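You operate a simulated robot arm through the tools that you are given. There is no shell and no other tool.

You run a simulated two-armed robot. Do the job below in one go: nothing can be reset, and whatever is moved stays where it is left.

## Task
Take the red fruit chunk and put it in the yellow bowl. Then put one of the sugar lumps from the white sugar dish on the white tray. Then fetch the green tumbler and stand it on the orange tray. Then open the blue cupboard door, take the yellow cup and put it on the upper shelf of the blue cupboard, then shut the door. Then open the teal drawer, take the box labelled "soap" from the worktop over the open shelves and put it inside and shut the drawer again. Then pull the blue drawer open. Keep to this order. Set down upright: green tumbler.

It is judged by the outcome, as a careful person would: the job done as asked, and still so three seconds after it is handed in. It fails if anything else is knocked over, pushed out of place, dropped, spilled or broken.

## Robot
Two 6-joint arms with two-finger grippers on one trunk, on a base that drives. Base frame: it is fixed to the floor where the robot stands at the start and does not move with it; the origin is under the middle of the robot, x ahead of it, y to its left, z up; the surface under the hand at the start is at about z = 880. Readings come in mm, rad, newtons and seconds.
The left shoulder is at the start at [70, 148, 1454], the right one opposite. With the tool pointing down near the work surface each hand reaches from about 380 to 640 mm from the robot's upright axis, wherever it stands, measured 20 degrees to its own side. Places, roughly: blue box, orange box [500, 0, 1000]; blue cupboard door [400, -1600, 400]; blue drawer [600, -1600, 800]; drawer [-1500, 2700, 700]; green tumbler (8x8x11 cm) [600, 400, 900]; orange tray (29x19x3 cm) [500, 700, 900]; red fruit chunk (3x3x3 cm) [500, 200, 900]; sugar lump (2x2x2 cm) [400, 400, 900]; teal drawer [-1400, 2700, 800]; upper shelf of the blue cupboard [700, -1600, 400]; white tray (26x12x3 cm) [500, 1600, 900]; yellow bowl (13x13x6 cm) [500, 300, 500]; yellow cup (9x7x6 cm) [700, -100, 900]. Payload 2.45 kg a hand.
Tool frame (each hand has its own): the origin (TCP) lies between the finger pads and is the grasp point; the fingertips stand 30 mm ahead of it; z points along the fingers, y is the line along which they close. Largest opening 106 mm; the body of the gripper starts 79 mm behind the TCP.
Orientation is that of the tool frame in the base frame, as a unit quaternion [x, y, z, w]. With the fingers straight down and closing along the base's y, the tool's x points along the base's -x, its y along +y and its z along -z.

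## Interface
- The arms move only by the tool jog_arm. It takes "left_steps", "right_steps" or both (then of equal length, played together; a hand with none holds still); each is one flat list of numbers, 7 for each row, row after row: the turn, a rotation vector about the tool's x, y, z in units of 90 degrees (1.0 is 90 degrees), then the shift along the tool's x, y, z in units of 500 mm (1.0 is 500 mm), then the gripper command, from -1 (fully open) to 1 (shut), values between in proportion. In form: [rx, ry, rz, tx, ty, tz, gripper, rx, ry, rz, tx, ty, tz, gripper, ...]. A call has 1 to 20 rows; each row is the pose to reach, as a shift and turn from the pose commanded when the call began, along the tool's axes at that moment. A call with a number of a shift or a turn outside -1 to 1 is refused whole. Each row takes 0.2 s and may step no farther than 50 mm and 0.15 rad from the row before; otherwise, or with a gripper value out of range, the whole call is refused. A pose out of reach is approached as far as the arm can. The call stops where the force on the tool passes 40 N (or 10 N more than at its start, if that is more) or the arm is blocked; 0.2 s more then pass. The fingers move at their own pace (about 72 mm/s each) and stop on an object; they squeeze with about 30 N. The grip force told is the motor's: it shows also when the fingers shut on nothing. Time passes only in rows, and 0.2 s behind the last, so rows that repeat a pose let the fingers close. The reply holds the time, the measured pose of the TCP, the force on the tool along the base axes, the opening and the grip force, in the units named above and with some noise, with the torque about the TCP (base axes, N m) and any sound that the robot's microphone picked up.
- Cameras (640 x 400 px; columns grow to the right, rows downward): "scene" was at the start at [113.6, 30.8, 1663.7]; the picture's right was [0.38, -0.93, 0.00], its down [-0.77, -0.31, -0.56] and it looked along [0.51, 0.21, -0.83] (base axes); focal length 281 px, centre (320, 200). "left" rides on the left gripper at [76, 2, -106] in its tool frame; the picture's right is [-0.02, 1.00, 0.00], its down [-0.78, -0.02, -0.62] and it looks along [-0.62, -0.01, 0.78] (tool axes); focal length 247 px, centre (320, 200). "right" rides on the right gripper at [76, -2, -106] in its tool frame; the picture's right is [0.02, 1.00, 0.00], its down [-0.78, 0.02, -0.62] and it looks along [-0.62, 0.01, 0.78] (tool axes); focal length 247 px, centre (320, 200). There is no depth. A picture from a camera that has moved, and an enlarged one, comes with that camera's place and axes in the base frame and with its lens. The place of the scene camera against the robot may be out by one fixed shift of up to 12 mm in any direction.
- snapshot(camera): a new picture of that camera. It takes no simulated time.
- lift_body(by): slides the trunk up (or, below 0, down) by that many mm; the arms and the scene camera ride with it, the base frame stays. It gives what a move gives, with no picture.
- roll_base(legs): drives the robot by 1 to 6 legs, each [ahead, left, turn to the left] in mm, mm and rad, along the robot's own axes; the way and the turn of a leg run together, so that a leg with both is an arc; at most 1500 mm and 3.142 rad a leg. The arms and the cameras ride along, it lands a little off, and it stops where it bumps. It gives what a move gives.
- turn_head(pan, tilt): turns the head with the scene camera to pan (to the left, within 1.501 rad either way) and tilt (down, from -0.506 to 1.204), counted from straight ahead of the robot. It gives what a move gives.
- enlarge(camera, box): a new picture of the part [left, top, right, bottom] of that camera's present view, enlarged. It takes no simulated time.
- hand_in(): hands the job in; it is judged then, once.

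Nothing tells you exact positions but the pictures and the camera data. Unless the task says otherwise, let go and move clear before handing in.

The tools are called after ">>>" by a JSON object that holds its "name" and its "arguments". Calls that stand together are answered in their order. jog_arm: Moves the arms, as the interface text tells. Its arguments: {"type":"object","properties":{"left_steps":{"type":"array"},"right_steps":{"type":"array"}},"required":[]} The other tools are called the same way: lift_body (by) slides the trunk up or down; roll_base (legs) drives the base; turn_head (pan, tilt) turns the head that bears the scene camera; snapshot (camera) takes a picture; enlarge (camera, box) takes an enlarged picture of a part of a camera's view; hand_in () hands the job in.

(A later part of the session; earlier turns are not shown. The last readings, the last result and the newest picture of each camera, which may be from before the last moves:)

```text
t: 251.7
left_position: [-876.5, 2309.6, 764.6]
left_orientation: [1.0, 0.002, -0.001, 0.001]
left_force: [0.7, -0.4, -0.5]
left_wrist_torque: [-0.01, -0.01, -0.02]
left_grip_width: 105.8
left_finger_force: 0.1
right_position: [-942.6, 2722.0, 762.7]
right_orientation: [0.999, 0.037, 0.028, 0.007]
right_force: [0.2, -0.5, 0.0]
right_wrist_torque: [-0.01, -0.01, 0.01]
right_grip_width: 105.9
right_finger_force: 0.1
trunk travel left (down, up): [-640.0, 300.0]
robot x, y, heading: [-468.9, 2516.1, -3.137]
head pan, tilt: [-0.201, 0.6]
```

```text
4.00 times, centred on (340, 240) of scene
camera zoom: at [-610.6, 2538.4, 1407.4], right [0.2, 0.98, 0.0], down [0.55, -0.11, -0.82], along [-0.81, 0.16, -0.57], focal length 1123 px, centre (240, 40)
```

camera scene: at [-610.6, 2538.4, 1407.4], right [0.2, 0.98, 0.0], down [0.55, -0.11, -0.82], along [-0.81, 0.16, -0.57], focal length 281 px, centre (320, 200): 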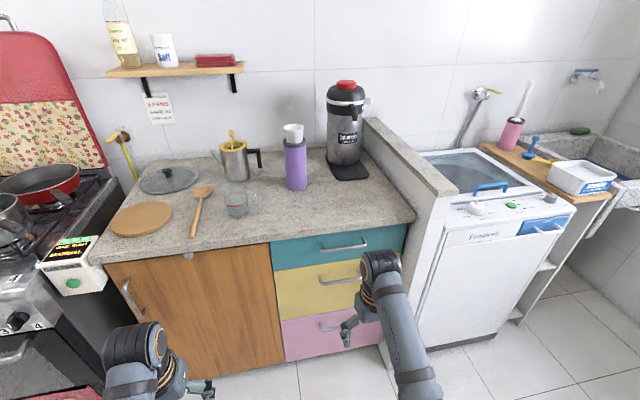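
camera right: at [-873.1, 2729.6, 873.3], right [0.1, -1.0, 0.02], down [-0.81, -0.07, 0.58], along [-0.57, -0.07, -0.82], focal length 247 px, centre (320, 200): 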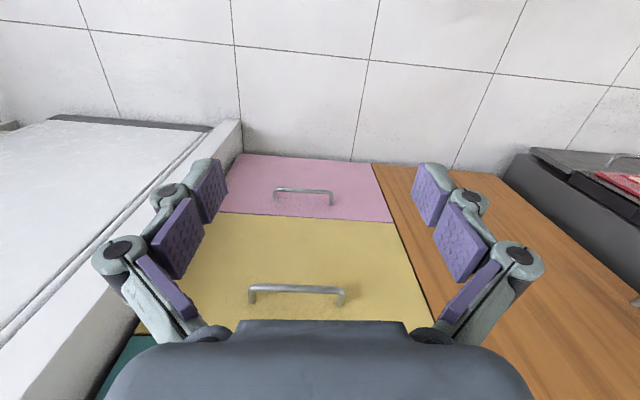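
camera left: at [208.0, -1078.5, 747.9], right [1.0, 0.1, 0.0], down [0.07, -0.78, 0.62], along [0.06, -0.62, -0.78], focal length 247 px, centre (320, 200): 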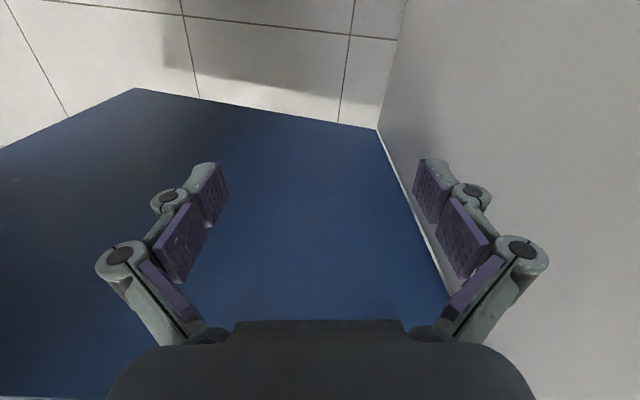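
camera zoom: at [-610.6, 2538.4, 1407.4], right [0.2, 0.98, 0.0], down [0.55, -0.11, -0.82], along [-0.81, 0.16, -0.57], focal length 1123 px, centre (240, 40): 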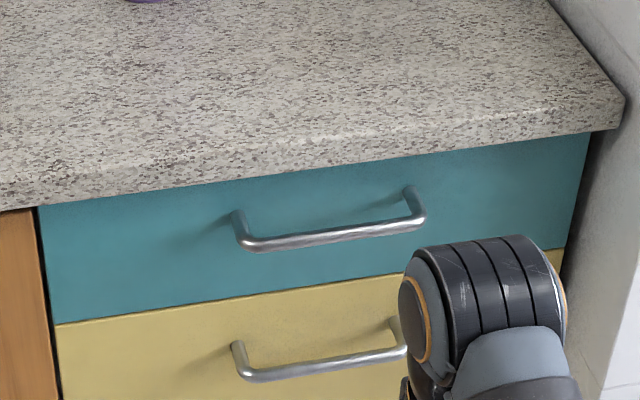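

The teal drawer's horizontal bar handle is at about x −1185, y 2724, z 820. I turn the right hand to point at it, rolled so the fingers close vertically.

>>> {"name": "jog_arm", "arguments": {"right_steps": [0, -0.0909, 0, -0.0145, 0, -0.0104, -1, 0, -0.1818, 0, -0.0291, 0, -0.0207, -1, 0, -0.2727, 0, -0.0436, 0, -0.0311, -1, 0, -0.3636, 0, -0.0582, 0, -0.0415, -1, 0, -0.4545, 0, -0.0727, 0, -0.0518, -1, 0, -0.5455, 0, -0.0873, 0, -0.0622, -1, 0, -0.6364, 0, -0.1018, 0, -0.0725, -1, 0, -0.7273, 0, -0.1164, 0, -0.0829, -1, 0, -0.8182, 0, -0.1309, 0, -0.0933, -1, 0, -0.9091, 0, -0.1455, 0, -0.1036, -1, 0, -1.0, 0, -0.16, 0, -0.114, -1]}}

>>> {"name": "jog_arm", "arguments": {"right_steps": [0, 0, 0.0909, 0, 0, 0, -1, 0, 0, 0.1818, 0, 0, 0, -1, 0, 0, 0.2727, 0, 0, 0, -0.8, 0, 0, 0.3636, 0, 0, 0, -0.6, 0, 0, 0.4545, 0, 0, 0, -0.4, 0, 0, 0.5455, 0, 0, 0, -0.2, 0, 0, 0.6364, 0, 0, 0, 0, 0, 0, 0.7273, 0, 0, 0, 0, 0, 0, 0.8182, 0, 0, 0, 0, 0, 0, 0.9091, 0, 0, 0, 0, 0, 0, 1.0, 0, 0, 0, 0]}}

>>> {"name": "snapshot", "arguments": {"camera": "right"}}

>>> {"name": "snapshot", "arguments": {"camera": "scene"}}

```text
t: 254.1
left_position: [-876.7, 2310.2, 764.9]
left_orientation: [1.0, 0.002, -0.001, 0.001]
left_force: [-0.2, -0.3, 0.0]
left_wrist_torque: [0.02, 0.0, 0.01]
left_grip_width: 105.9
left_finger_force: 0.1
right_position: [-1025.0, 2714.2, 815.3]
right_orientation: [0.736, 0.023, -0.675, 0.033]
right_force: [0.8, 0.3, 0.7]
right_wrist_torque: [-0.03, 0.0, 0.0]
right_grip_width: 106.1
right_finger_force: 0.1
trunk travel left (down, up): [-640.0, 300.0]
robot x, y, heading: [-472.4, 2514.5, -3.143]
head pan, tilt: [-0.201, 0.6]
```

```text
t: 256.4
left_position: [-877.2, 2309.6, 763.7]
left_orientation: [1.0, 0.001, -0.002, 0.001]
left_force: [-0.3, -0.1, 0.0]
left_wrist_torque: [0.04, 0.01, -0.01]
left_grip_width: 105.9
left_finger_force: 0.0
right_position: [-1025.3, 2716.4, 815.2]
right_orientation: [0.528, -0.5, -0.462, 0.508]
right_force: [-0.8, -0.3, -0.5]
right_wrist_torque: [-0.03, 0.02, 0.04]
right_grip_width: 53.0
right_finger_force: 0.1
trunk travel left (down, up): [-640.0, 300.0]
robot x, y, heading: [-474.2, 2517.3, -3.143]
head pan, tilt: [-0.201, 0.6]
```

```text
taken
camera right: at [-914.0, 2647.2, 821.4], right [-0.06, -0.01, 1.0], down [0.56, 0.83, 0.04], along [-0.83, 0.56, -0.04], focal length 247 px, centre (320, 200)
```

right: 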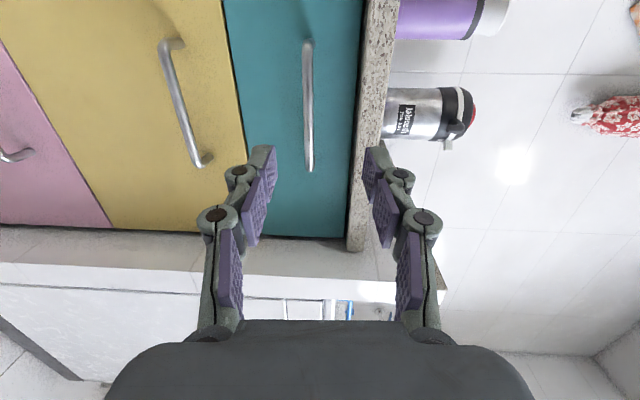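

```text
taken
camera scene: at [-610.5, 2538.5, 1407.4], right [0.2, 0.98, 0.0], down [0.55, -0.11, -0.83], along [-0.81, 0.16, -0.56], focal length 281 px, centre (320, 200)
```

scene: 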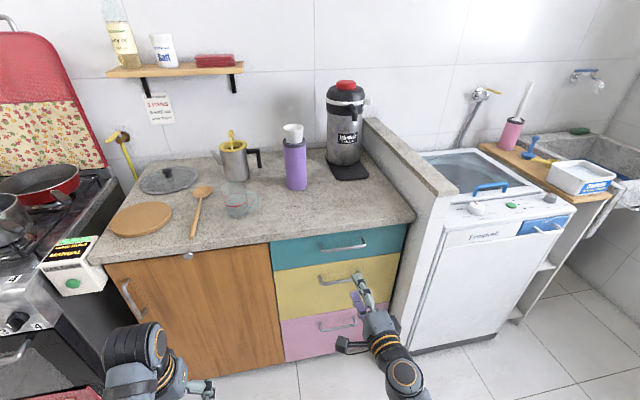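

>>> {"name": "jog_arm", "arguments": {"right_steps": [-0.0183, -0.0237, -0.0038, 0, -0.02, 0, 0, -0.0366, -0.0473, -0.0076, 0, -0.04, 0, 0]}}

>>> {"name": "roll_base", "arguments": {"legs": [[80, 0, 0]]}}

>>> {"name": "snapshot", "arguments": {"camera": "right"}}

>>> {"name": "enlarge", "arguments": {"camera": "scene", "box": [240, 190, 440, 315]}}

```text
t: 257.1
left_position: [-877.3, 2310.0, 763.7]
left_orientation: [1.0, 0.002, -0.001, 0.002]
left_force: [-0.3, -0.1, -0.4]
left_wrist_torque: [0.0, -0.01, 0.01]
left_grip_width: 106.1
left_finger_force: 0.1
right_position: [-1025.2, 2709.7, 810.8]
right_orientation: [0.522, -0.492, -0.472, 0.512]
right_force: [-0.3, -0.7, 0.1]
right_wrist_torque: [-0.02, 0.0, 0.01]
right_grip_width: 53.1
right_finger_force: 0.0
right hand out of reach, approached as far as the arm can: row 1, 2
trunk travel left (down, up): [-640.0, 300.0]
robot x, y, heading: [-475.0, 2518.9, -3.142]
head pan, tilt: [-0.201, 0.6]
```

```text
t: 258.1
left_position: [-956.8, 2309.5, 764.0]
left_orientation: [1.0, 0.003, 0.0, 0.001]
left_force: [-0.2, 0.8, -0.9]
left_wrist_torque: [0.01, -0.04, 0.01]
left_grip_width: 105.8
left_finger_force: 0.1
right_position: [-1105.6, 2709.4, 809.5]
right_orientation: [0.522, -0.493, -0.473, 0.511]
right_force: [-1.0, 0.0, -0.3]
right_wrist_torque: [-0.04, 0.07, 0.0]
right_grip_width: 53.0
right_finger_force: 0.1
trunk travel left (down, up): [-640.0, 300.0]
robot x, y, heading: [-554.3, 2517.5, -3.14]
head pan, tilt: [-0.201, 0.6]
```

```text
taken
camera right: at [-993.8, 2638.9, 812.3], right [-0.03, -0.01, 1.0], down [0.57, 0.82, 0.03], along [-0.82, 0.57, -0.02], focal length 247 px, centre (320, 200)
```

right: 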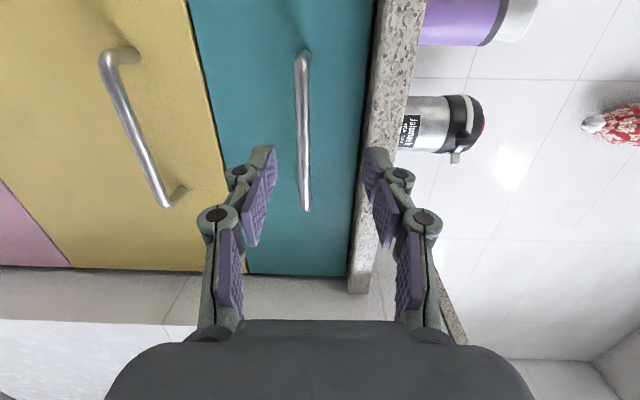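

```text
3.20 times, centred on (340, 252) of scene
camera zoom: at [-691.3, 2538.2, 1407.3], right [0.2, 0.98, 0.0], down [0.55, -0.11, -0.82], along [-0.81, 0.16, -0.57], focal length 898 px, centre (256, 32)
```

zoom: 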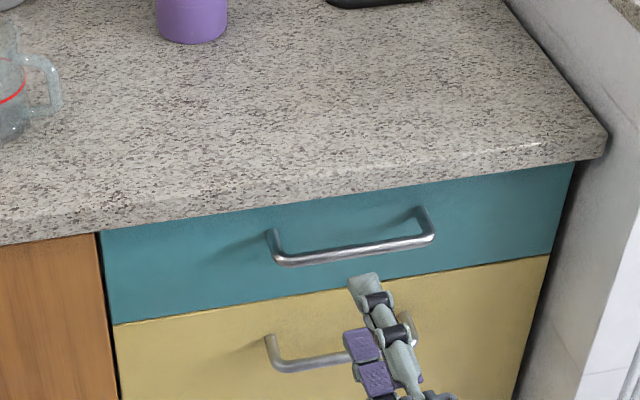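

By triangulating the two hand views, the bar is at about x −1203, z 793. I lower 16 mm and approach.

>>> {"name": "lift_body", "arguments": {"by": -16}}

>>> {"name": "roll_base", "arguments": {"legs": [[50, 0, 0]]}}

>>> {"name": "snapshot", "arguments": {"camera": "right"}}

```text
t: 258.7
left_position: [-957.1, 2309.2, 748.6]
left_orientation: [1.0, 0.002, -0.001, 0.001]
left_force: [0.6, 0.0, 0.7]
left_wrist_torque: [-0.01, -0.01, 0.01]
left_grip_width: 105.9
left_finger_force: 0.0
right_position: [-1106.2, 2709.4, 793.8]
right_orientation: [0.522, -0.492, -0.472, 0.512]
right_force: [0.0, 0.1, -0.9]
right_wrist_torque: [0.0, 0.02, 0.01]
right_grip_width: 52.8
right_finger_force: 0.1
trunk travel left (down, up): [-624.0, 316.0]
robot x, y, heading: [-548.6, 2513.0, -3.132]
head pan, tilt: [-0.201, 0.6]
```

```text
t: 259.7
left_position: [-1006.7, 2308.7, 747.6]
left_orientation: [1.0, 0.002, 0.001, 0.001]
left_force: [0.2, 0.2, -0.5]
left_wrist_torque: [-0.03, 0.01, -0.02]
left_grip_width: 105.9
left_finger_force: 0.1
right_position: [-1154.3, 2709.0, 793.1]
right_orientation: [0.521, -0.493, -0.472, 0.512]
right_force: [0.2, -0.8, -0.2]
right_wrist_torque: [0.02, 0.0, -0.01]
right_grip_width: 53.1
right_finger_force: 0.0
trunk travel left (down, up): [-624.0, 316.0]
robot x, y, heading: [-602.2, 2516.6, -3.139]
head pan, tilt: [-0.201, 0.6]
```

```text
taken
camera right: at [-1044.1, 2638.9, 796.2], right [-0.03, -0.01, 1.0], down [0.57, 0.82, 0.03], along [-0.82, 0.57, -0.02], focal length 247 px, centre (320, 200)
```

right: 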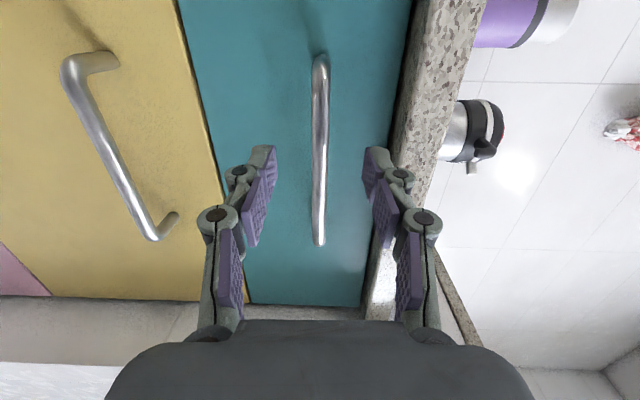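

>>> {"name": "roll_base", "arguments": {"legs": [[38, 0, 0]]}}

>>> {"name": "snapshot", "arguments": {"camera": "right"}}

```text
t: 260.5
left_position: [-1044.4, 2309.2, 748.5]
left_orientation: [1.0, 0.002, -0.001, 0.001]
left_force: [-0.5, -0.3, 0.8]
left_wrist_torque: [0.0, -0.03, 0.01]
left_grip_width: 106.1
left_finger_force: 0.0
right_position: [-1193.1, 2708.1, 793.4]
right_orientation: [0.523, -0.493, -0.472, 0.511]
right_force: [0.4, 0.7, -0.7]
right_wrist_torque: [-0.02, 0.01, -0.03]
right_grip_width: 53.4
right_finger_force: 0.1
trunk travel left (down, up): [-624.0, 316.0]
robot x, y, heading: [-640.0, 2515.4, -3.14]
head pan, tilt: [-0.201, 0.6]
```

```text
taken
camera right: at [-1081.1, 2639.0, 796.5], right [-0.03, -0.01, 1.0], down [0.57, 0.82, 0.03], along [-0.82, 0.57, -0.02], focal length 247 px, centre (320, 200)
```

right: 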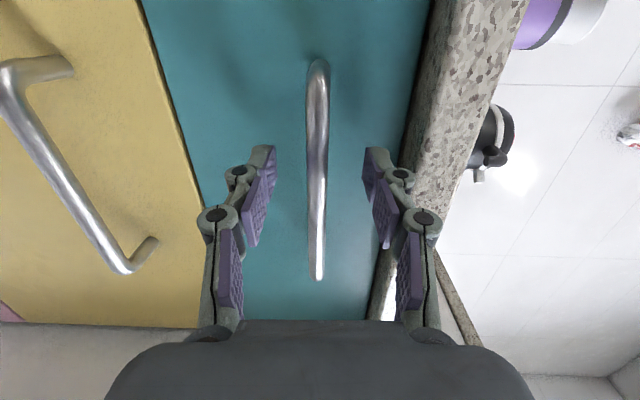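

>>> {"name": "jog_arm", "arguments": {"right_steps": [0, 0, 0, 0, 0, 0, 0.4, 0, 0, 0, 0, 0, 0, 1, 0, 0, 0, 0, 0, 0, 1]}}

>>> {"name": "snapshot", "arguments": {"camera": "right"}}

```text
t: 261.3
left_position: [-1044.8, 2309.5, 746.6]
left_orientation: [1.0, 0.002, -0.001, 0.001]
left_force: [0.5, -1.0, 0.6]
left_wrist_torque: [-0.02, -0.01, -0.01]
left_grip_width: 105.9
left_finger_force: 0.0
right_position: [-1192.4, 2709.9, 791.7]
right_orientation: [0.522, -0.495, -0.471, 0.511]
right_force: [4.1, -0.7, -7.8]
right_wrist_torque: [0.4, -0.06, 0.13]
right_grip_width: 10.9
right_finger_force: 38.7
trunk travel left (down, up): [-624.0, 316.0]
robot x, y, heading: [-638.8, 2516.1, -3.14]
head pan, tilt: [-0.201, 0.6]
```

```text
taken
camera right: at [-1080.6, 2639.0, 795.3], right [-0.03, -0.01, 1.0], down [0.57, 0.82, 0.03], along [-0.82, 0.57, -0.02], focal length 247 px, centre (320, 200)
```

right: 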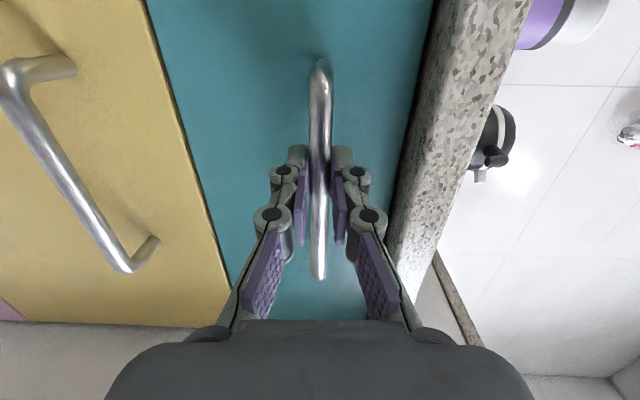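

Gripped. Pulling the drawer out by backing up, in two steps.

>>> {"name": "roll_base", "arguments": {"legs": [[-120, 0, 0]]}}

>>> {"name": "roll_base", "arguments": {"legs": [[-140, 0, 0]]}}

>>> {"name": "snapshot", "arguments": {"camera": "scene"}}

```text
t: 262.6
left_position: [-926.8, 2309.4, 748.5]
left_orientation: [1.0, 0.003, 0.0, 0.001]
left_force: [1.0, 0.3, -0.4]
left_wrist_torque: [-0.02, 0.04, 0.0]
left_grip_width: 106.2
left_finger_force: 0.1
right_position: [-1074.7, 2708.5, 791.9]
right_orientation: [0.523, -0.493, -0.472, 0.511]
right_force: [-0.4, 1.0, -14.3]
right_wrist_torque: [0.51, -0.18, -0.63]
right_grip_width: 10.6
right_finger_force: 38.2
trunk travel left (down, up): [-624.0, 316.0]
robot x, y, heading: [-518.1, 2515.1, -3.135]
head pan, tilt: [-0.201, 0.6]
```

```text
t: 263.9
left_position: [-785.9, 2310.2, 749.2]
left_orientation: [1.0, 0.003, -0.001, 0.001]
left_force: [0.2, -0.3, -0.4]
left_wrist_torque: [0.02, 0.02, 0.03]
left_grip_width: 105.9
left_finger_force: 0.0
right_position: [-934.7, 2709.4, 792.1]
right_orientation: [0.522, -0.494, -0.471, 0.512]
right_force: [0.3, 6.8, -6.6]
right_wrist_torque: [0.51, -0.09, -0.75]
right_grip_width: 11.0
right_finger_force: 38.0
trunk travel left (down, up): [-624.0, 316.0]
robot x, y, heading: [-382.7, 2518.0, -3.139]
head pan, tilt: [-0.201, 0.6]
```

```text
taken
camera scene: at [-519.4, 2540.2, 1391.4], right [0.19, 0.98, 0.0], down [0.55, -0.11, -0.82], along [-0.81, 0.16, -0.57], focal length 281 px, centre (320, 200)
```

scene: 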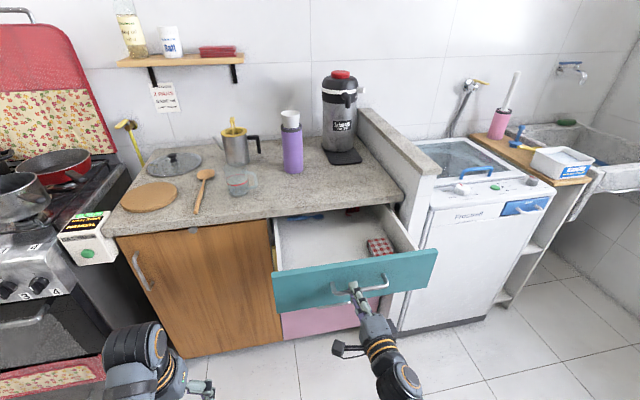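

The teal drawer is open ~260 mm, with free room at its left and front. I release the handle and back off.

>>> {"name": "jog_arm", "arguments": {"right_steps": [0, 0, 0, 0, 0, 0, 0.3, 0, 0, 0, 0, 0, 0, 0, 0, 0, 0, 0, 0, 0, 0]}}

>>> {"name": "roll_base", "arguments": {"legs": [[-110, 0, 0]]}}

>>> {"name": "snapshot", "arguments": {"camera": "scene"}}

>>> {"name": "enlarge", "arguments": {"camera": "scene", "box": [240, 180, 440, 305]}}

```text
t: 264.7
left_position: [-784.9, 2308.9, 748.8]
left_orientation: [1.0, 0.004, 0.0, 0.0]
left_force: [-0.1, -0.3, 0.6]
left_wrist_torque: [-0.03, 0.01, 0.05]
left_grip_width: 105.9
left_finger_force: 0.1
right_position: [-935.0, 2707.6, 792.7]
right_orientation: [0.522, -0.494, -0.471, 0.511]
right_force: [1.4, -0.1, 0.3]
right_wrist_torque: [-0.02, 0.01, 0.0]
right_grip_width: 53.0
right_finger_force: 0.2
trunk travel left (down, up): [-624.0, 316.0]
robot x, y, heading: [-379.0, 2515.9, -3.135]
head pan, tilt: [-0.201, 0.6]
```

```text
t: 265.9
left_position: [-674.6, 2310.2, 749.8]
left_orientation: [1.0, 0.003, -0.001, 0.001]
left_force: [0.0, 0.0, 0.2]
left_wrist_torque: [-0.04, 0.01, 0.01]
left_grip_width: 105.9
left_finger_force: 0.2
right_position: [-823.8, 2708.9, 793.2]
right_orientation: [0.523, -0.493, -0.471, 0.511]
right_force: [-0.5, 0.2, 0.4]
right_wrist_torque: [0.0, -0.03, 0.01]
right_grip_width: 53.0
right_finger_force: 0.1
trunk travel left (down, up): [-624.0, 316.0]
robot x, y, heading: [-271.2, 2517.4, -3.135]
head pan, tilt: [-0.201, 0.6]
```

```text
taken
camera scene: at [-408.0, 2539.2, 1391.5], right [0.19, 0.98, 0.0], down [0.55, -0.11, -0.83], along [-0.81, 0.16, -0.56], focal length 281 px, centre (320, 200)
```

scene: 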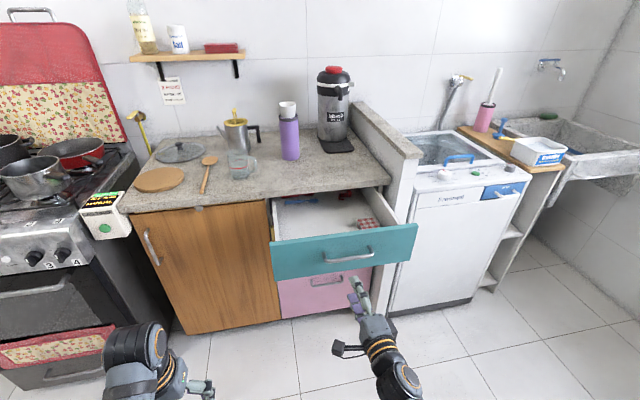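

```text
3.20 times, centred on (340, 242) of scene
camera zoom: at [-408.0, 2539.2, 1391.5], right [0.19, 0.98, 0.0], down [0.55, -0.11, -0.83], along [-0.81, 0.16, -0.56], focal length 898 px, centre (256, 64)
```

zoom: 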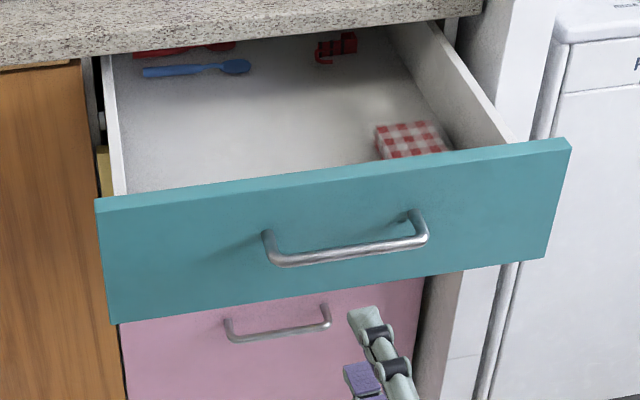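

I fold the right hand back down, raise the trunk, and drive to the soap box.

>>> {"name": "roll_base", "arguments": {"legs": [[0, 450, 0]]}}

>>> {"name": "jog_arm", "arguments": {"right_steps": [0, 0, -0.0909, 0, 0, -0.005, 0, 0, 0, -0.1818, 0, 0, -0.01, 0, 0, 0, -0.2727, 0, 0, -0.015, 0, 0, 0, -0.3636, 0, 0, -0.02, 0, 0, 0, -0.4545, 0, 0, -0.025, 0, 0, 0, -0.5455, 0, 0, -0.03, 0, 0, 0, -0.6364, 0, 0, -0.035, 0, 0, 0, -0.7273, 0, 0, -0.04, 0, 0, 0, -0.8182, 0, 0, -0.045, 0, 0, 0, -0.9091, 0, 0, -0.05, 0, 0, 0, -1.0, 0, 0, -0.055, 0]}}

>>> {"name": "jog_arm", "arguments": {"right_steps": [0, 0.0909, 0, 0, 0, -0.01, 0, 0, 0.1818, 0, 0, 0, -0.02, 0, 0, 0.2727, 0, 0, 0, -0.03, 0, 0, 0.3636, 0, 0, 0, -0.04, 0, 0, 0.4545, 0, 0, 0, -0.05, 0, 0, 0.5455, 0, 0, 0, -0.06, 0, 0, 0.6364, 0, 0, 0, -0.07, 0, 0, 0.7273, 0, 0, 0, -0.08, 0, 0, 0.8182, 0, 0, 0, -0.09, 0, 0, 0.9091, 0, 0, 0, -0.1, 0, 0, 0.97, 0, 0, 0, -0.11, 0]}}

>>> {"name": "lift_body", "arguments": {"by": 316}}

```text
t: 268.6
left_position: [-667.6, 1857.3, 748.8]
left_orientation: [1.0, 0.009, -0.001, 0.001]
left_force: [-0.7, 0.0, -0.3]
left_wrist_torque: [0.0, -0.01, 0.0]
left_grip_width: 106.1
left_finger_force: 0.1
right_position: [-821.1, 2254.2, 793.6]
right_orientation: [0.526, -0.49, -0.468, 0.514]
right_force: [0.5, 0.1, 0.2]
right_wrist_torque: [0.02, 0.03, 0.0]
right_grip_width: 53.1
right_finger_force: 0.0
trunk travel left (down, up): [-624.0, 316.0]
robot x, y, heading: [-267.0, 2069.3, -3.124]
head pan, tilt: [-0.201, 0.6]
```

```text
t: 271.0
left_position: [-666.5, 1857.5, 747.5]
left_orientation: [1.0, 0.009, -0.001, 0.001]
left_force: [-0.4, 0.1, -0.2]
left_wrist_torque: [0.01, -0.03, 0.0]
left_grip_width: 106.0
left_finger_force: 0.1
right_position: [-792.9, 2257.7, 794.7]
right_orientation: [0.718, 0.026, -0.694, 0.032]
right_force: [-0.5, -0.1, -0.2]
right_wrist_torque: [0.03, -0.01, 0.01]
right_grip_width: 53.0
right_finger_force: 0.1
trunk travel left (down, up): [-624.0, 316.0]
robot x, y, heading: [-265.3, 2070.7, -3.124]
head pan, tilt: [-0.201, 0.6]
```

```text
t: 273.4
left_position: [-667.0, 1857.8, 747.9]
left_orientation: [1.0, 0.009, -0.001, 0.0]
left_force: [-0.2, -1.7, 0.0]
left_wrist_torque: [-0.01, -0.01, -0.02]
left_grip_width: 105.9
left_finger_force: 0.0
right_position: [-747.6, 2259.0, 769.4]
right_orientation: [0.999, 0.041, -0.008, 0.006]
right_force: [-0.9, 0.1, 0.1]
right_wrist_torque: [0.02, -0.01, -0.01]
right_grip_width: 53.0
right_finger_force: 0.1
right hand out of reach, approached as far as the arm can: row 1, 2, 11
trunk travel left (down, up): [-624.0, 316.0]
robot x, y, heading: [-261.7, 2074.4, -3.125]
head pan, tilt: [-0.201, 0.6]
```

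```text
t: 276.5
left_position: [-666.3, 1858.3, 1063.6]
left_orientation: [1.0, 0.009, -0.001, 0.001]
left_force: [-0.3, 0.6, -0.1]
left_wrist_torque: [-0.03, 0.02, 0.0]
left_grip_width: 106.2
left_finger_force: 0.0
right_position: [-747.6, 2258.4, 1085.5]
right_orientation: [0.999, 0.041, -0.009, 0.005]
right_force: [0.2, 0.0, 0.1]
right_wrist_torque: [0.03, 0.0, 0.03]
right_grip_width: 53.2
right_finger_force: 0.0
trunk travel left (down, up): [-940.0, 0.0]
robot x, y, heading: [-261.4, 2075.1, -3.122]
head pan, tilt: [-0.201, 0.6]
```

>>> {"name": "roll_base", "arguments": {"legs": [[170, 0, 0], [0, 0, 3.122], [0, -1250, 0], [0, -1190, 0]]}}

>>> {"name": "turn_head", "arguments": {"pan": 0.1, "tilt": 0.8}}

>>> {"name": "snapshot", "arguments": {"camera": "scene"}}

```text
t: 296.6
left_position: [-72.5, -132.8, 1064.3]
left_orientation: [0.002, 1.0, 0.0, 0.001]
left_force: [0.0, 0.0, 0.0]
left_wrist_torque: [0.02, 0.03, -0.01]
left_grip_width: 106.0
left_finger_force: 0.1
right_position: [-2.5, -535.4, 1085.7]
right_orientation: [-0.029, 1.0, 0.005, 0.008]
right_force: [-0.6, 0.6, -0.3]
right_wrist_torque: [-0.01, 0.02, 0.02]
right_grip_width: 53.1
right_finger_force: 0.0
trunk travel left (down, up): [-940.0, 0.0]
robot x, y, heading: [-480.6, -334.6, -0.008]
head pan, tilt: [-0.201, 0.6]
```

```text
t: 297.4
left_position: [-73.4, -133.8, 1065.0]
left_orientation: [0.002, 1.0, 0.001, 0.001]
left_force: [-0.8, -0.5, 0.4]
left_wrist_torque: [-0.04, 0.01, 0.0]
left_grip_width: 105.8
left_finger_force: 0.0
right_position: [-2.9, -536.6, 1085.2]
right_orientation: [-0.03, 1.0, 0.007, 0.008]
right_force: [0.0, 0.0, -0.8]
right_wrist_torque: [-0.01, -0.02, 0.03]
right_grip_width: 53.1
right_finger_force: 0.0
trunk travel left (down, up): [-940.0, 0.0]
robot x, y, heading: [-480.3, -336.4, -0.001]
head pan, tilt: [0.099, 0.799]
```

```text
taken
camera scene: at [-352.0, -326.3, 1690.6], right [0.09, -1.0, 0.0], down [-0.71, -0.07, -0.7], along [0.69, 0.06, -0.72], focal length 281 px, centre (320, 200)
```

scene: 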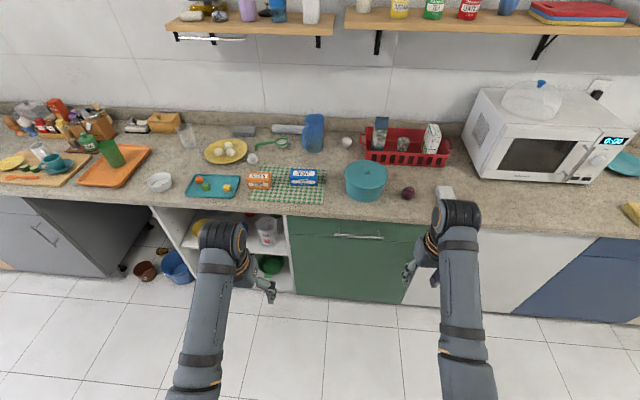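

I drive up to the counter so the left hand is in front of the soap box (≈ (545, −172)).

>>> {"name": "roll_base", "arguments": {"legs": [[470, -25, 0]]}}

>>> {"name": "jog_arm", "arguments": {"left_steps": [0, 0, 0.0909, -0.0145, 0, 0, -1, 0, 0, 0.1818, -0.0291, 0, 0, -1, 0, 0, 0.2727, -0.0436, 0, 0, -1, 0, 0, 0.3636, -0.0582, 0, 0, -1, 0, 0, 0.4545, -0.0727, 0, 0, -1, 0, 0, 0.5455, -0.0873, 0, 0, -1, 0, 0, 0.6364, -0.1018, 0, 0, -1, 0, 0, 0.7273, -0.1164, 0, 0, -1, 0, 0, 0.8182, -0.1309, 0, 0, -1, 0, 0, 0.9091, -0.1455, 0, 0, -1, 0, 0, 1.0, -0.16, 0, 0, -1]}}

>>> {"name": "snapshot", "arguments": {"camera": "left"}}

>>> {"name": "snapshot", "arguments": {"camera": "scene"}}

```text
t: 300.3
left_position: [401.6, -158.4, 1065.1]
left_orientation: [0.0, 1.0, 0.001, 0.001]
left_force: [-1.2, 0.0, 0.4]
left_wrist_torque: [-0.01, 0.0, 0.0]
left_grip_width: 106.1
left_finger_force: 0.0
right_position: [474.3, -560.7, 1086.2]
right_orientation: [-0.031, 0.999, 0.006, 0.01]
right_force: [-0.5, -1.2, 0.2]
right_wrist_torque: [0.03, 0.0, -0.02]
right_grip_width: 52.9
right_finger_force: 0.1
trunk travel left (down, up): [-940.0, 0.0]
robot x, y, heading: [-1.0, -366.4, 0.001]
head pan, tilt: [0.099, 0.799]
```

```text
t: 302.7
left_position: [483.6, -157.5, 1065.0]
left_orientation: [0.708, 0.706, 0.001, 0.0]
left_force: [-0.4, 0.8, -0.4]
left_wrist_torque: [-0.02, -0.03, -0.05]
left_grip_width: 106.3
left_finger_force: 0.0
right_position: [475.9, -560.7, 1085.3]
right_orientation: [-0.033, 0.999, 0.005, 0.008]
right_force: [0.6, 0.0, -0.3]
right_wrist_torque: [0.02, 0.01, -0.03]
right_grip_width: 53.0
right_finger_force: 0.1
trunk travel left (down, up): [-940.0, 0.0]
robot x, y, heading: [-6.3, -364.8, 0.003]
head pan, tilt: [0.099, 0.799]
```

```text
taken
camera left: at [484.6, -80.9, 1171.2], right [1.0, -0.02, 0.0], down [-0.02, -0.78, 0.62], along [-0.01, -0.62, -0.78], focal length 247 px, centre (320, 200)
```

left: 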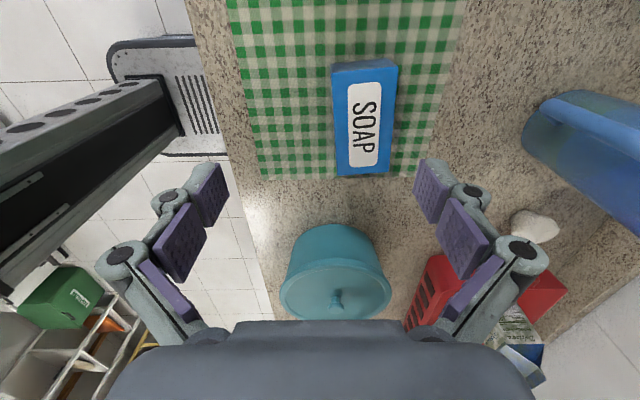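

```text
taken
camera scene: at [125.1, -351.7, 1690.5], right [0.1, -1.0, 0.0], down [-0.71, -0.07, -0.7], along [0.69, 0.07, -0.72], focal length 281 px, centre (320, 200)
```

scene: 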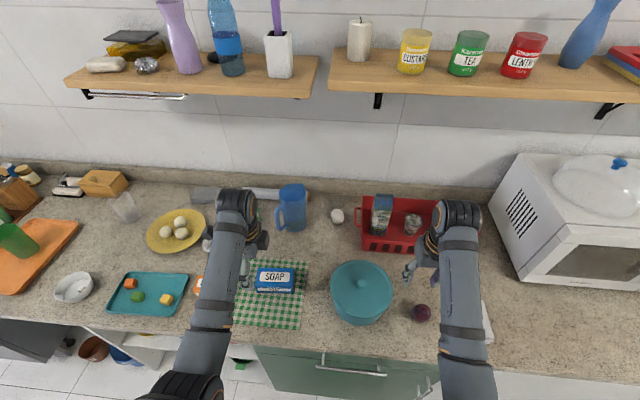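

>>> {"name": "enlarge", "arguments": {"camera": "left", "box": [280, 40, 456, 190]}}

```text
2.67 times, centred on (368, 115) of left
camera zoom: at [484.6, -80.9, 1171.2], right [1.0, -0.02, 0.0], down [-0.02, -0.78, 0.62], along [-0.01, -0.62, -0.78], focal length 659 px, centre (192, 427)
```

zoom: 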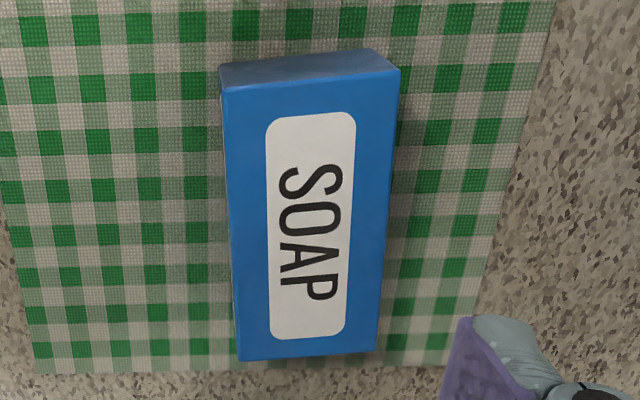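

The soap box measures ≈ 61 × 111 mm, centre (530, −185), turned about 5°. I align the left hand (fingers closing along its short side) above it.

>>> {"name": "jog_arm", "arguments": {"left_steps": [0, 0, -0.02, -0.018, 0.03, 0.04, -1, 0, 0, -0.04, -0.036, 0.06, 0.08, -1, 0, 0, -0.0556, -0.055, 0.0925, 0.14, -1]}}

>>> {"name": "snapshot", "arguments": {"camera": "left"}}

```text
t: 303.5
left_position: [529.8, -184.7, 994.6]
left_orientation: [0.676, 0.737, 0.001, 0.0]
left_force: [-0.2, 0.3, -0.2]
left_wrist_torque: [-0.03, -0.02, 0.01]
left_grip_width: 105.8
left_finger_force: 0.0
right_position: [476.2, -559.8, 1084.4]
right_orientation: [-0.033, 0.999, 0.007, 0.009]
right_force: [-0.4, 0.1, 0.6]
right_wrist_torque: [0.03, 0.03, 0.03]
right_grip_width: 52.9
right_finger_force: 0.1
trunk travel left (down, up): [-940.0, 0.0]
robot x, y, heading: [-4.5, -364.5, 0.003]
head pan, tilt: [0.099, 0.799]
```

```text
taken
camera left: at [524.0, -108.2, 1102.2], right [1.0, 0.07, 0.0], down [0.05, -0.78, 0.62], along [0.04, -0.62, -0.78], focal length 247 px, centre (320, 200)
```

left: 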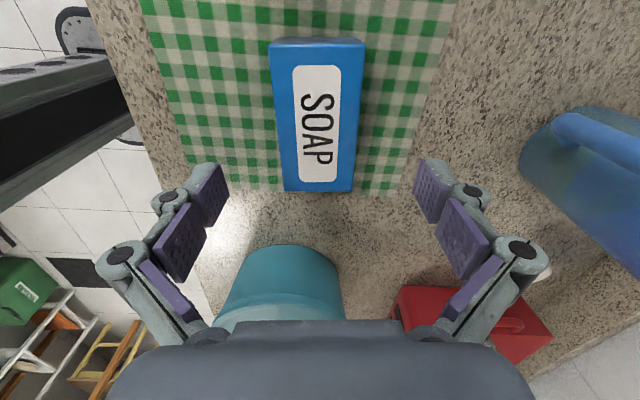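

>>> {"name": "jog_arm", "arguments": {"left_steps": [0, 0, 0, 0.002, 0, 0.06, -0.8, 0, 0, 0, 0.002, 0, 0.11, -0.8, 0, 0, 0, 0.002, 0, 0.15, -0.8]}}

>>> {"name": "jog_arm", "arguments": {"left_steps": [0, 0, 0, 0, 0, 0, 0, 0, 0, 0, 0, 0, 0, 0.6, 0, 0, 0, 0, 0, 0, 1, 0, 0, 0, 0, 0, 0, 1]}}

>>> {"name": "snapshot", "arguments": {"camera": "left"}}

```text
t: 304.3
left_position: [529.5, -183.2, 919.2]
left_orientation: [0.676, 0.737, 0.002, 0.001]
left_force: [-0.2, 0.2, -0.6]
left_wrist_torque: [-0.01, -0.02, 0.01]
left_grip_width: 95.4
left_finger_force: 0.0
right_position: [475.6, -559.8, 1086.7]
right_orientation: [-0.031, 0.999, 0.006, 0.009]
right_force: [-0.3, -0.2, 0.6]
right_wrist_torque: [-0.03, 0.03, 0.0]
right_grip_width: 53.1
right_finger_force: 0.1
trunk travel left (down, up): [-940.0, 0.0]
robot x, y, heading: [-5.8, -366.1, 0.005]
head pan, tilt: [0.099, 0.799]
```

```text
t: 305.3
left_position: [528.4, -183.9, 919.2]
left_orientation: [0.676, 0.737, 0.001, 0.0]
left_force: [-0.6, 0.5, 0.3]
left_wrist_torque: [-0.06, 0.12, -0.06]
left_grip_width: 59.8
left_finger_force: 30.0
right_position: [474.8, -561.0, 1085.7]
right_orientation: [-0.032, 0.999, 0.006, 0.009]
right_force: [-0.7, 0.6, -0.1]
right_wrist_torque: [0.04, -0.01, 0.01]
right_grip_width: 53.0
right_finger_force: 0.1
trunk travel left (down, up): [-940.0, 0.0]
robot x, y, heading: [-1.3, -364.1, 0.002]
head pan, tilt: [0.099, 0.799]
```

```text
taken
camera left: at [523.2, -107.2, 1026.6], right [1.0, 0.07, 0.0], down [0.05, -0.78, 0.62], along [0.04, -0.62, -0.78], focal length 247 px, centre (320, 200)
```

left: 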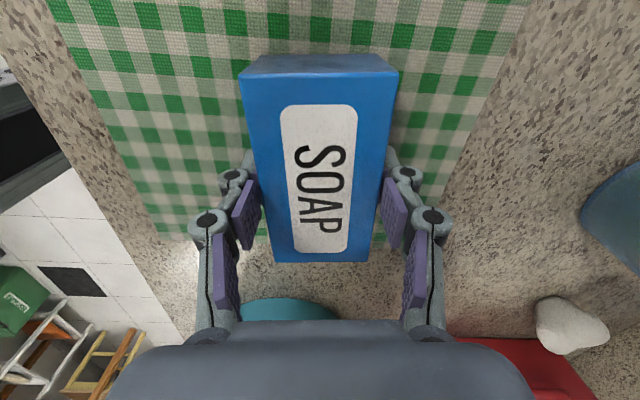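

Gripped at 60 mm. Lift and check that it holds level.

>>> {"name": "jog_arm", "arguments": {"left_steps": [0, 0, 0, 0, 0, -0.03, 1, 0, 0, 0, 0, 0, -0.08, 1, 0, 0, 0, 0, 0, -0.15, 1, 0, 0, 0, 0, 0, -0.23, 1]}}

>>> {"name": "snapshot", "arguments": {"camera": "left"}}

>>> {"name": "roll_base", "arguments": {"legs": [[-450, 0, 0], [0, 1250, 0], [0, 1250, 0], [0, 650, 0]]}}

```text
t: 306.3
left_position: [530.0, -184.2, 1035.2]
left_orientation: [0.676, 0.737, 0.002, 0.0]
left_force: [0.0, -0.3, -2.7]
left_wrist_torque: [0.0, 0.03, 0.07]
left_grip_width: 59.6
left_finger_force: 30.4
right_position: [475.3, -559.5, 1085.7]
right_orientation: [-0.031, 0.999, 0.007, 0.008]
right_force: [0.1, 1.3, -0.5]
right_wrist_torque: [-0.03, -0.02, -0.04]
right_grip_width: 53.1
right_finger_force: 0.1
trunk travel left (down, up): [-940.0, 0.0]
robot x, y, heading: [-1.9, -366.3, 0.001]
head pan, tilt: [0.099, 0.799]
```

```text
taken
camera left: at [524.3, -108.6, 1141.3], right [1.0, 0.07, 0.0], down [0.05, -0.78, 0.62], along [0.04, -0.62, -0.78], focal length 247 px, centre (320, 200)
```

left: 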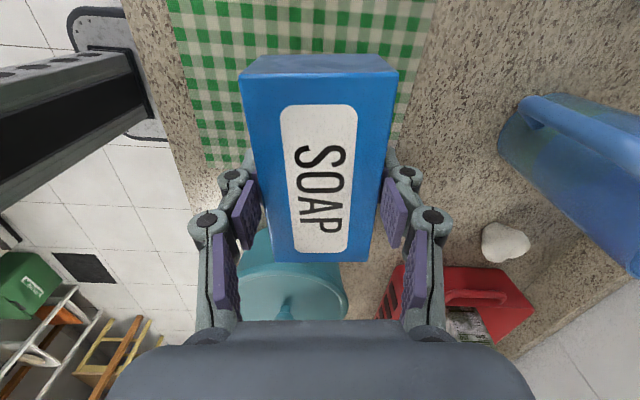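

```text
t: 323.8
left_position: [138.7, 2890.3, 1034.5]
left_orientation: [0.684, 0.729, 0.001, 0.0]
left_force: [-0.5, 0.2, -3.8]
left_wrist_torque: [0.03, -0.01, -0.01]
left_grip_width: 59.8
left_finger_force: 29.4
right_position: [74.7, 2516.8, 1085.3]
right_orientation: [-0.021, 1.0, 0.006, 0.009]
right_force: [-0.1, 0.6, 1.0]
right_wrist_torque: [0.02, 0.05, -0.01]
right_grip_width: 53.3
right_finger_force: 0.1
trunk travel left (down, up): [-940.0, 0.0]
robot x, y, heading: [-397.8, 2725.1, -0.024]
head pan, tilt: [0.099, 0.799]
```

The soap box is held well. I turn round to face the open teal drawer.

>>> {"name": "roll_base", "arguments": {"legs": [[0, 0, -3.115]]}}

>>> {"name": "turn_head", "arguments": {"pan": 0.0, "tilt": 0.9}}

>>> {"name": "snapshot", "arguments": {"camera": "scene"}}

>>> {"name": "snapshot", "arguments": {"camera": "left"}}

```text
t: 331.4
left_position: [-923.8, 2519.2, 1034.9]
left_orientation: [0.754, -0.657, 0.001, 0.002]
left_force: [-0.2, -0.3, -2.2]
left_wrist_torque: [0.04, 0.01, 0.0]
left_grip_width: 59.3
left_finger_force: 29.6
right_position: [-887.8, 2897.4, 1085.0]
right_orientation: [0.998, 0.057, -0.008, 0.005]
right_force: [0.0, -0.3, -0.9]
right_wrist_torque: [-0.01, -0.01, 0.0]
right_grip_width: 53.2
right_finger_force: 0.1
trunk travel left (down, up): [-940.0, 0.0]
robot x, y, heading: [-397.4, 2727.1, -3.093]
head pan, tilt: [0.099, 0.799]
```

```text
t: 332.0
left_position: [-922.8, 2519.6, 1033.2]
left_orientation: [0.754, -0.657, -0.001, 0.001]
left_force: [-0.3, -0.6, -3.7]
left_wrist_torque: [0.0, 0.02, -0.02]
left_grip_width: 59.9
left_finger_force: 29.9
right_position: [-887.6, 2898.4, 1086.6]
right_orientation: [0.998, 0.057, -0.009, 0.005]
right_force: [-0.7, 0.0, 0.5]
right_wrist_torque: [0.0, 0.02, -0.01]
right_grip_width: 53.2
right_finger_force: 0.1
trunk travel left (down, up): [-940.0, 0.0]
robot x, y, heading: [-395.2, 2727.0, -3.091]
head pan, tilt: [0.0, 0.901]
```

```text
taken
camera scene: at [-527.3, 2722.8, 1682.6], right [-0.05, 1.0, 0.0], down [0.78, 0.04, -0.62], along [-0.62, -0.03, -0.78], focal length 281 px, centre (320, 200)
```

scene: 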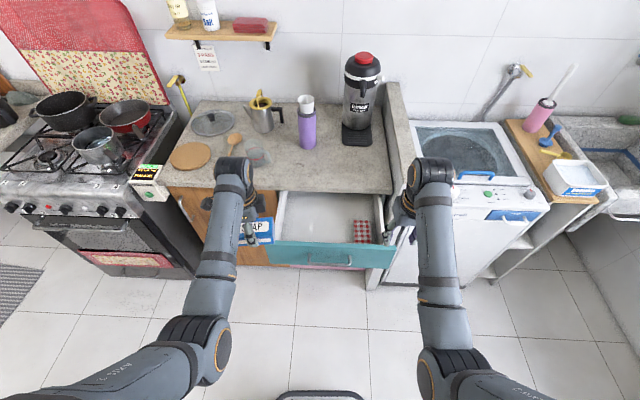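

```text
taken
camera left: at [-914.2, 2444.1, 1140.9], right [-0.99, -0.12, 0.0], down [-0.09, 0.78, 0.62], along [-0.07, 0.62, -0.78], focal length 247 px, centre (320, 200)
```

left: 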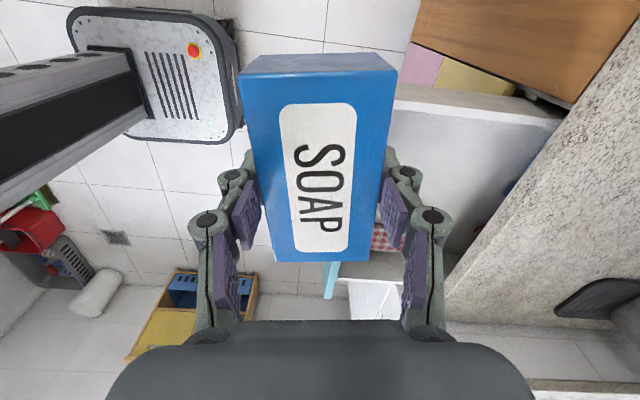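

Drawer interior: x ≈ −1005…−1205, y ≈ 2560–2920, a checked item lies at its right. I square up and bring the soap box over the free middle-left area, target (−1105, 2690).

>>> {"name": "roll_base", "arguments": {"legs": [[0, -144, -0.049], [173, 0, 0]]}}

>>> {"name": "snapshot", "arguments": {"camera": "scene"}}

>>> {"name": "snapshot", "arguments": {"camera": "left"}}

```text
t: 334.5
left_position: [-1108.8, 2685.3, 1035.3]
left_orientation: [0.739, -0.673, 0.0, 0.003]
left_force: [0.4, -0.3, -2.4]
left_wrist_torque: [0.02, 0.03, 0.0]
left_grip_width: 59.4
left_finger_force: 30.1
right_position: [-1057.3, 3061.3, 1087.5]
right_orientation: [0.999, 0.036, -0.009, 0.006]
right_force: [1.3, -0.8, -0.3]
right_wrist_torque: [0.01, 0.04, -0.02]
right_grip_width: 52.8
right_finger_force: 0.1
trunk travel left (down, up): [-940.0, 0.0]
robot x, y, heading: [-580.9, 2868.6, -3.129]
head pan, tilt: [0.0, 0.901]
```

```text
taken
camera scene: at [-703.3, 2871.0, 1683.0], right [-0.01, 1.0, 0.0], down [0.78, 0.01, -0.62], along [-0.62, 0.0, -0.78], focal length 281 px, centre (320, 200)
```

scene: 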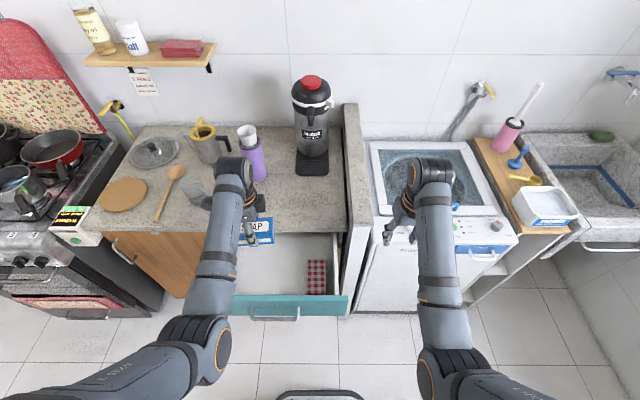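

```text
taken
camera left: at [-1103.4, 2609.5, 1142.6], right [-1.0, -0.07, 0.0], down [-0.05, 0.78, 0.62], along [-0.05, 0.62, -0.78], focal length 247 px, centre (320, 200)
```

left: 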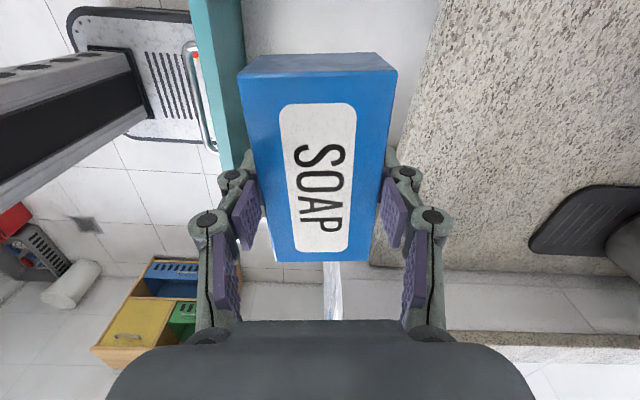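

The gap between drawer front (x ≈ −1024) and counter edge (−1209) suits the hand. I shift 6 mm and lower.

>>> {"name": "jog_arm", "arguments": {"left_steps": [0, 0, 0, 0, 0.012, 0, 1]}}

>>> {"name": "lift_body", "arguments": {"by": -150}}

>>> {"name": "snapshot", "arguments": {"camera": "left"}}

>>> {"name": "snapshot", "arguments": {"camera": "scene"}}

```text
t: 334.9
left_position: [-1118.5, 2684.8, 1033.8]
left_orientation: [0.74, -0.672, 0.0, 0.0]
left_force: [-0.3, -0.6, -2.2]
left_wrist_torque: [-0.02, 0.0, 0.0]
left_grip_width: 59.6
left_finger_force: 29.8
right_position: [-1060.7, 3062.1, 1085.3]
right_orientation: [0.999, 0.036, -0.007, 0.006]
right_force: [-0.5, 0.0, -0.2]
right_wrist_torque: [-0.01, -0.01, 0.0]
right_grip_width: 52.8
right_finger_force: 0.0
trunk travel left (down, up): [-940.0, 0.0]
robot x, y, heading: [-579.4, 2868.6, -3.136]
head pan, tilt: [0.0, 0.901]
```

```text
t: 336.6
left_position: [-1117.9, 2684.7, 884.9]
left_orientation: [0.739, -0.674, 0.0, 0.001]
left_force: [0.2, -0.5, -2.7]
left_wrist_torque: [-0.06, 0.01, 0.02]
left_grip_width: 59.6
left_finger_force: 30.3
right_position: [-1060.7, 3061.9, 934.5]
right_orientation: [0.999, 0.036, -0.009, 0.006]
right_force: [0.4, 0.8, -0.1]
right_wrist_torque: [0.0, 0.03, -0.03]
right_grip_width: 52.8
right_finger_force: 0.1
trunk travel left (down, up): [-790.0, 150.0]
robot x, y, heading: [-577.5, 2867.9, -3.133]
head pan, tilt: [0.0, 0.901]
```

```text
taken
camera left: at [-1112.1, 2608.9, 991.3], right [-1.0, -0.07, 0.0], down [-0.06, 0.78, 0.62], along [-0.05, 0.62, -0.78], focal length 247 px, centre (320, 200)
```

left: 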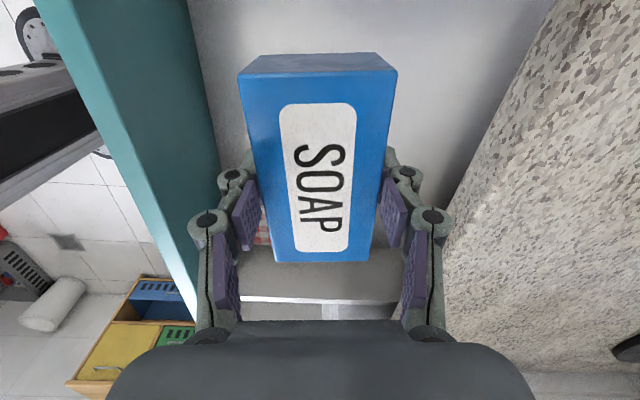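

```text
taken
camera scene: at [-708.1, 2871.4, 1532.6], right [-0.01, 1.0, 0.0], down [0.78, 0.01, -0.62], along [-0.62, 0.0, -0.78], focal length 281 px, centre (320, 200)
```

scene: 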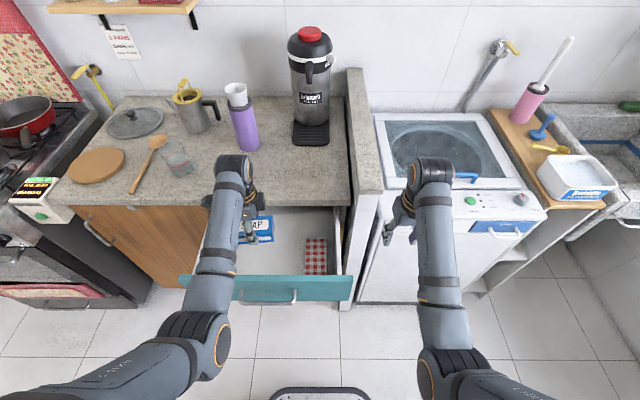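

>>> {"name": "jog_arm", "arguments": {"left_steps": [0, 0, 0, 0, 0, 0.04, 1, 0, 0, 0, 0, 0, 0.08, 1, 0, 0, 0, 0, 0, 0.12, 1, 0, 0, 0, 0, 0, 0.15, 1]}}

>>> {"name": "snapshot", "arguments": {"camera": "left"}}

>>> {"name": "enlarge", "arguments": {"camera": "scene", "box": [170, 170, 370, 310]}}

```text
t: 337.6
left_position: [-1118.4, 2684.4, 809.5]
left_orientation: [0.739, -0.673, 0.0, 0.001]
left_force: [-0.2, -0.9, -3.1]
left_wrist_torque: [0.02, -0.01, 0.0]
left_grip_width: 59.7
left_finger_force: 30.3
right_position: [-1060.2, 3062.1, 934.5]
right_orientation: [0.999, 0.035, -0.009, 0.006]
right_force: [-0.5, -0.2, 0.7]
right_wrist_torque: [0.0, 0.01, -0.01]
right_grip_width: 52.6
right_finger_force: 0.0
trunk travel left (down, up): [-790.0, 150.0]
robot x, y, heading: [-581.0, 2871.0, -3.139]
head pan, tilt: [0.0, 0.901]
```

```text
taken
camera left: at [-1112.5, 2608.5, 915.9], right [-1.0, -0.07, 0.0], down [-0.06, 0.78, 0.62], along [-0.05, 0.62, -0.78], focal length 247 px, centre (320, 200)
```

left: 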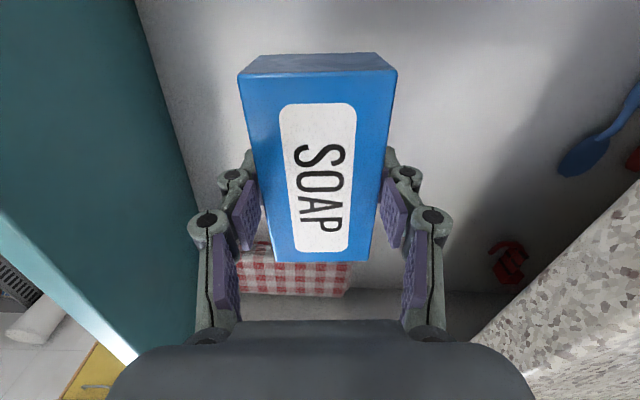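

```text
2.86 times, centred on (270, 240) of scene
camera zoom: at [-708.5, 2871.3, 1532.6], right [-0.01, 1.0, 0.0], down [0.78, 0.01, -0.62], along [-0.62, 0.0, -0.78], focal length 802 px, centre (463, 86)
```

zoom: 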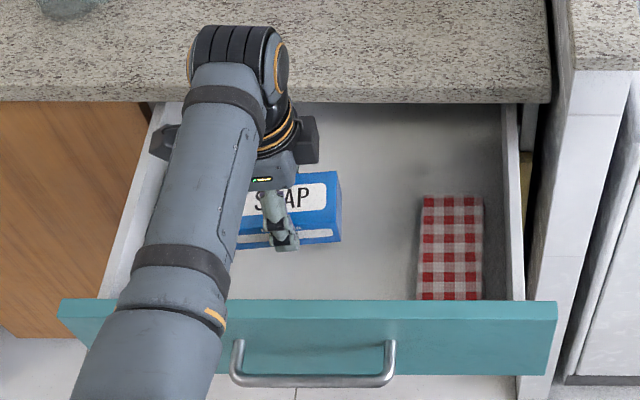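

>>> {"name": "jog_arm", "arguments": {"left_steps": [0, 0, 0, 0, 0, 0.012, 1, 0, 0, 0, 0, 0, 0.024, 1]}}

>>> {"name": "jog_arm", "arguments": {"left_steps": [0, 0, 0, 0, 0, 0.008, 1, 0, 0, 0, 0, 0, 0.016, 1]}}

```text
t: 338.2
left_position: [-1118.8, 2684.9, 797.9]
left_orientation: [0.74, -0.673, 0.001, 0.001]
left_force: [-0.4, 0.2, -2.4]
left_wrist_torque: [0.0, 0.01, 0.02]
left_grip_width: 59.3
left_finger_force: 30.5
right_position: [-1059.5, 3062.2, 934.6]
right_orientation: [0.999, 0.036, -0.009, 0.006]
right_force: [0.3, 0.1, 0.4]
right_wrist_torque: [-0.03, 0.0, 0.02]
right_grip_width: 53.0
right_finger_force: 0.1
trunk travel left (down, up): [-790.0, 150.0]
robot x, y, heading: [-581.8, 2871.6, -3.131]
head pan, tilt: [0.0, 0.901]
```

```text
t: 338.8
left_position: [-1118.6, 2684.7, 789.3]
left_orientation: [0.74, -0.673, 0.0, 0.002]
left_force: [-1.1, -0.3, -3.6]
left_wrist_torque: [0.01, 0.03, 0.0]
left_grip_width: 59.4
left_finger_force: 29.6
right_position: [-1059.6, 3062.3, 935.8]
right_orientation: [0.999, 0.035, -0.008, 0.005]
right_force: [0.2, 0.4, 0.3]
right_wrist_torque: [0.03, 0.03, -0.02]
right_grip_width: 52.9
right_finger_force: 0.1
trunk travel left (down, up): [-790.0, 150.0]
robot x, y, heading: [-580.6, 2866.8, -3.142]
head pan, tilt: [0.0, 0.901]
```

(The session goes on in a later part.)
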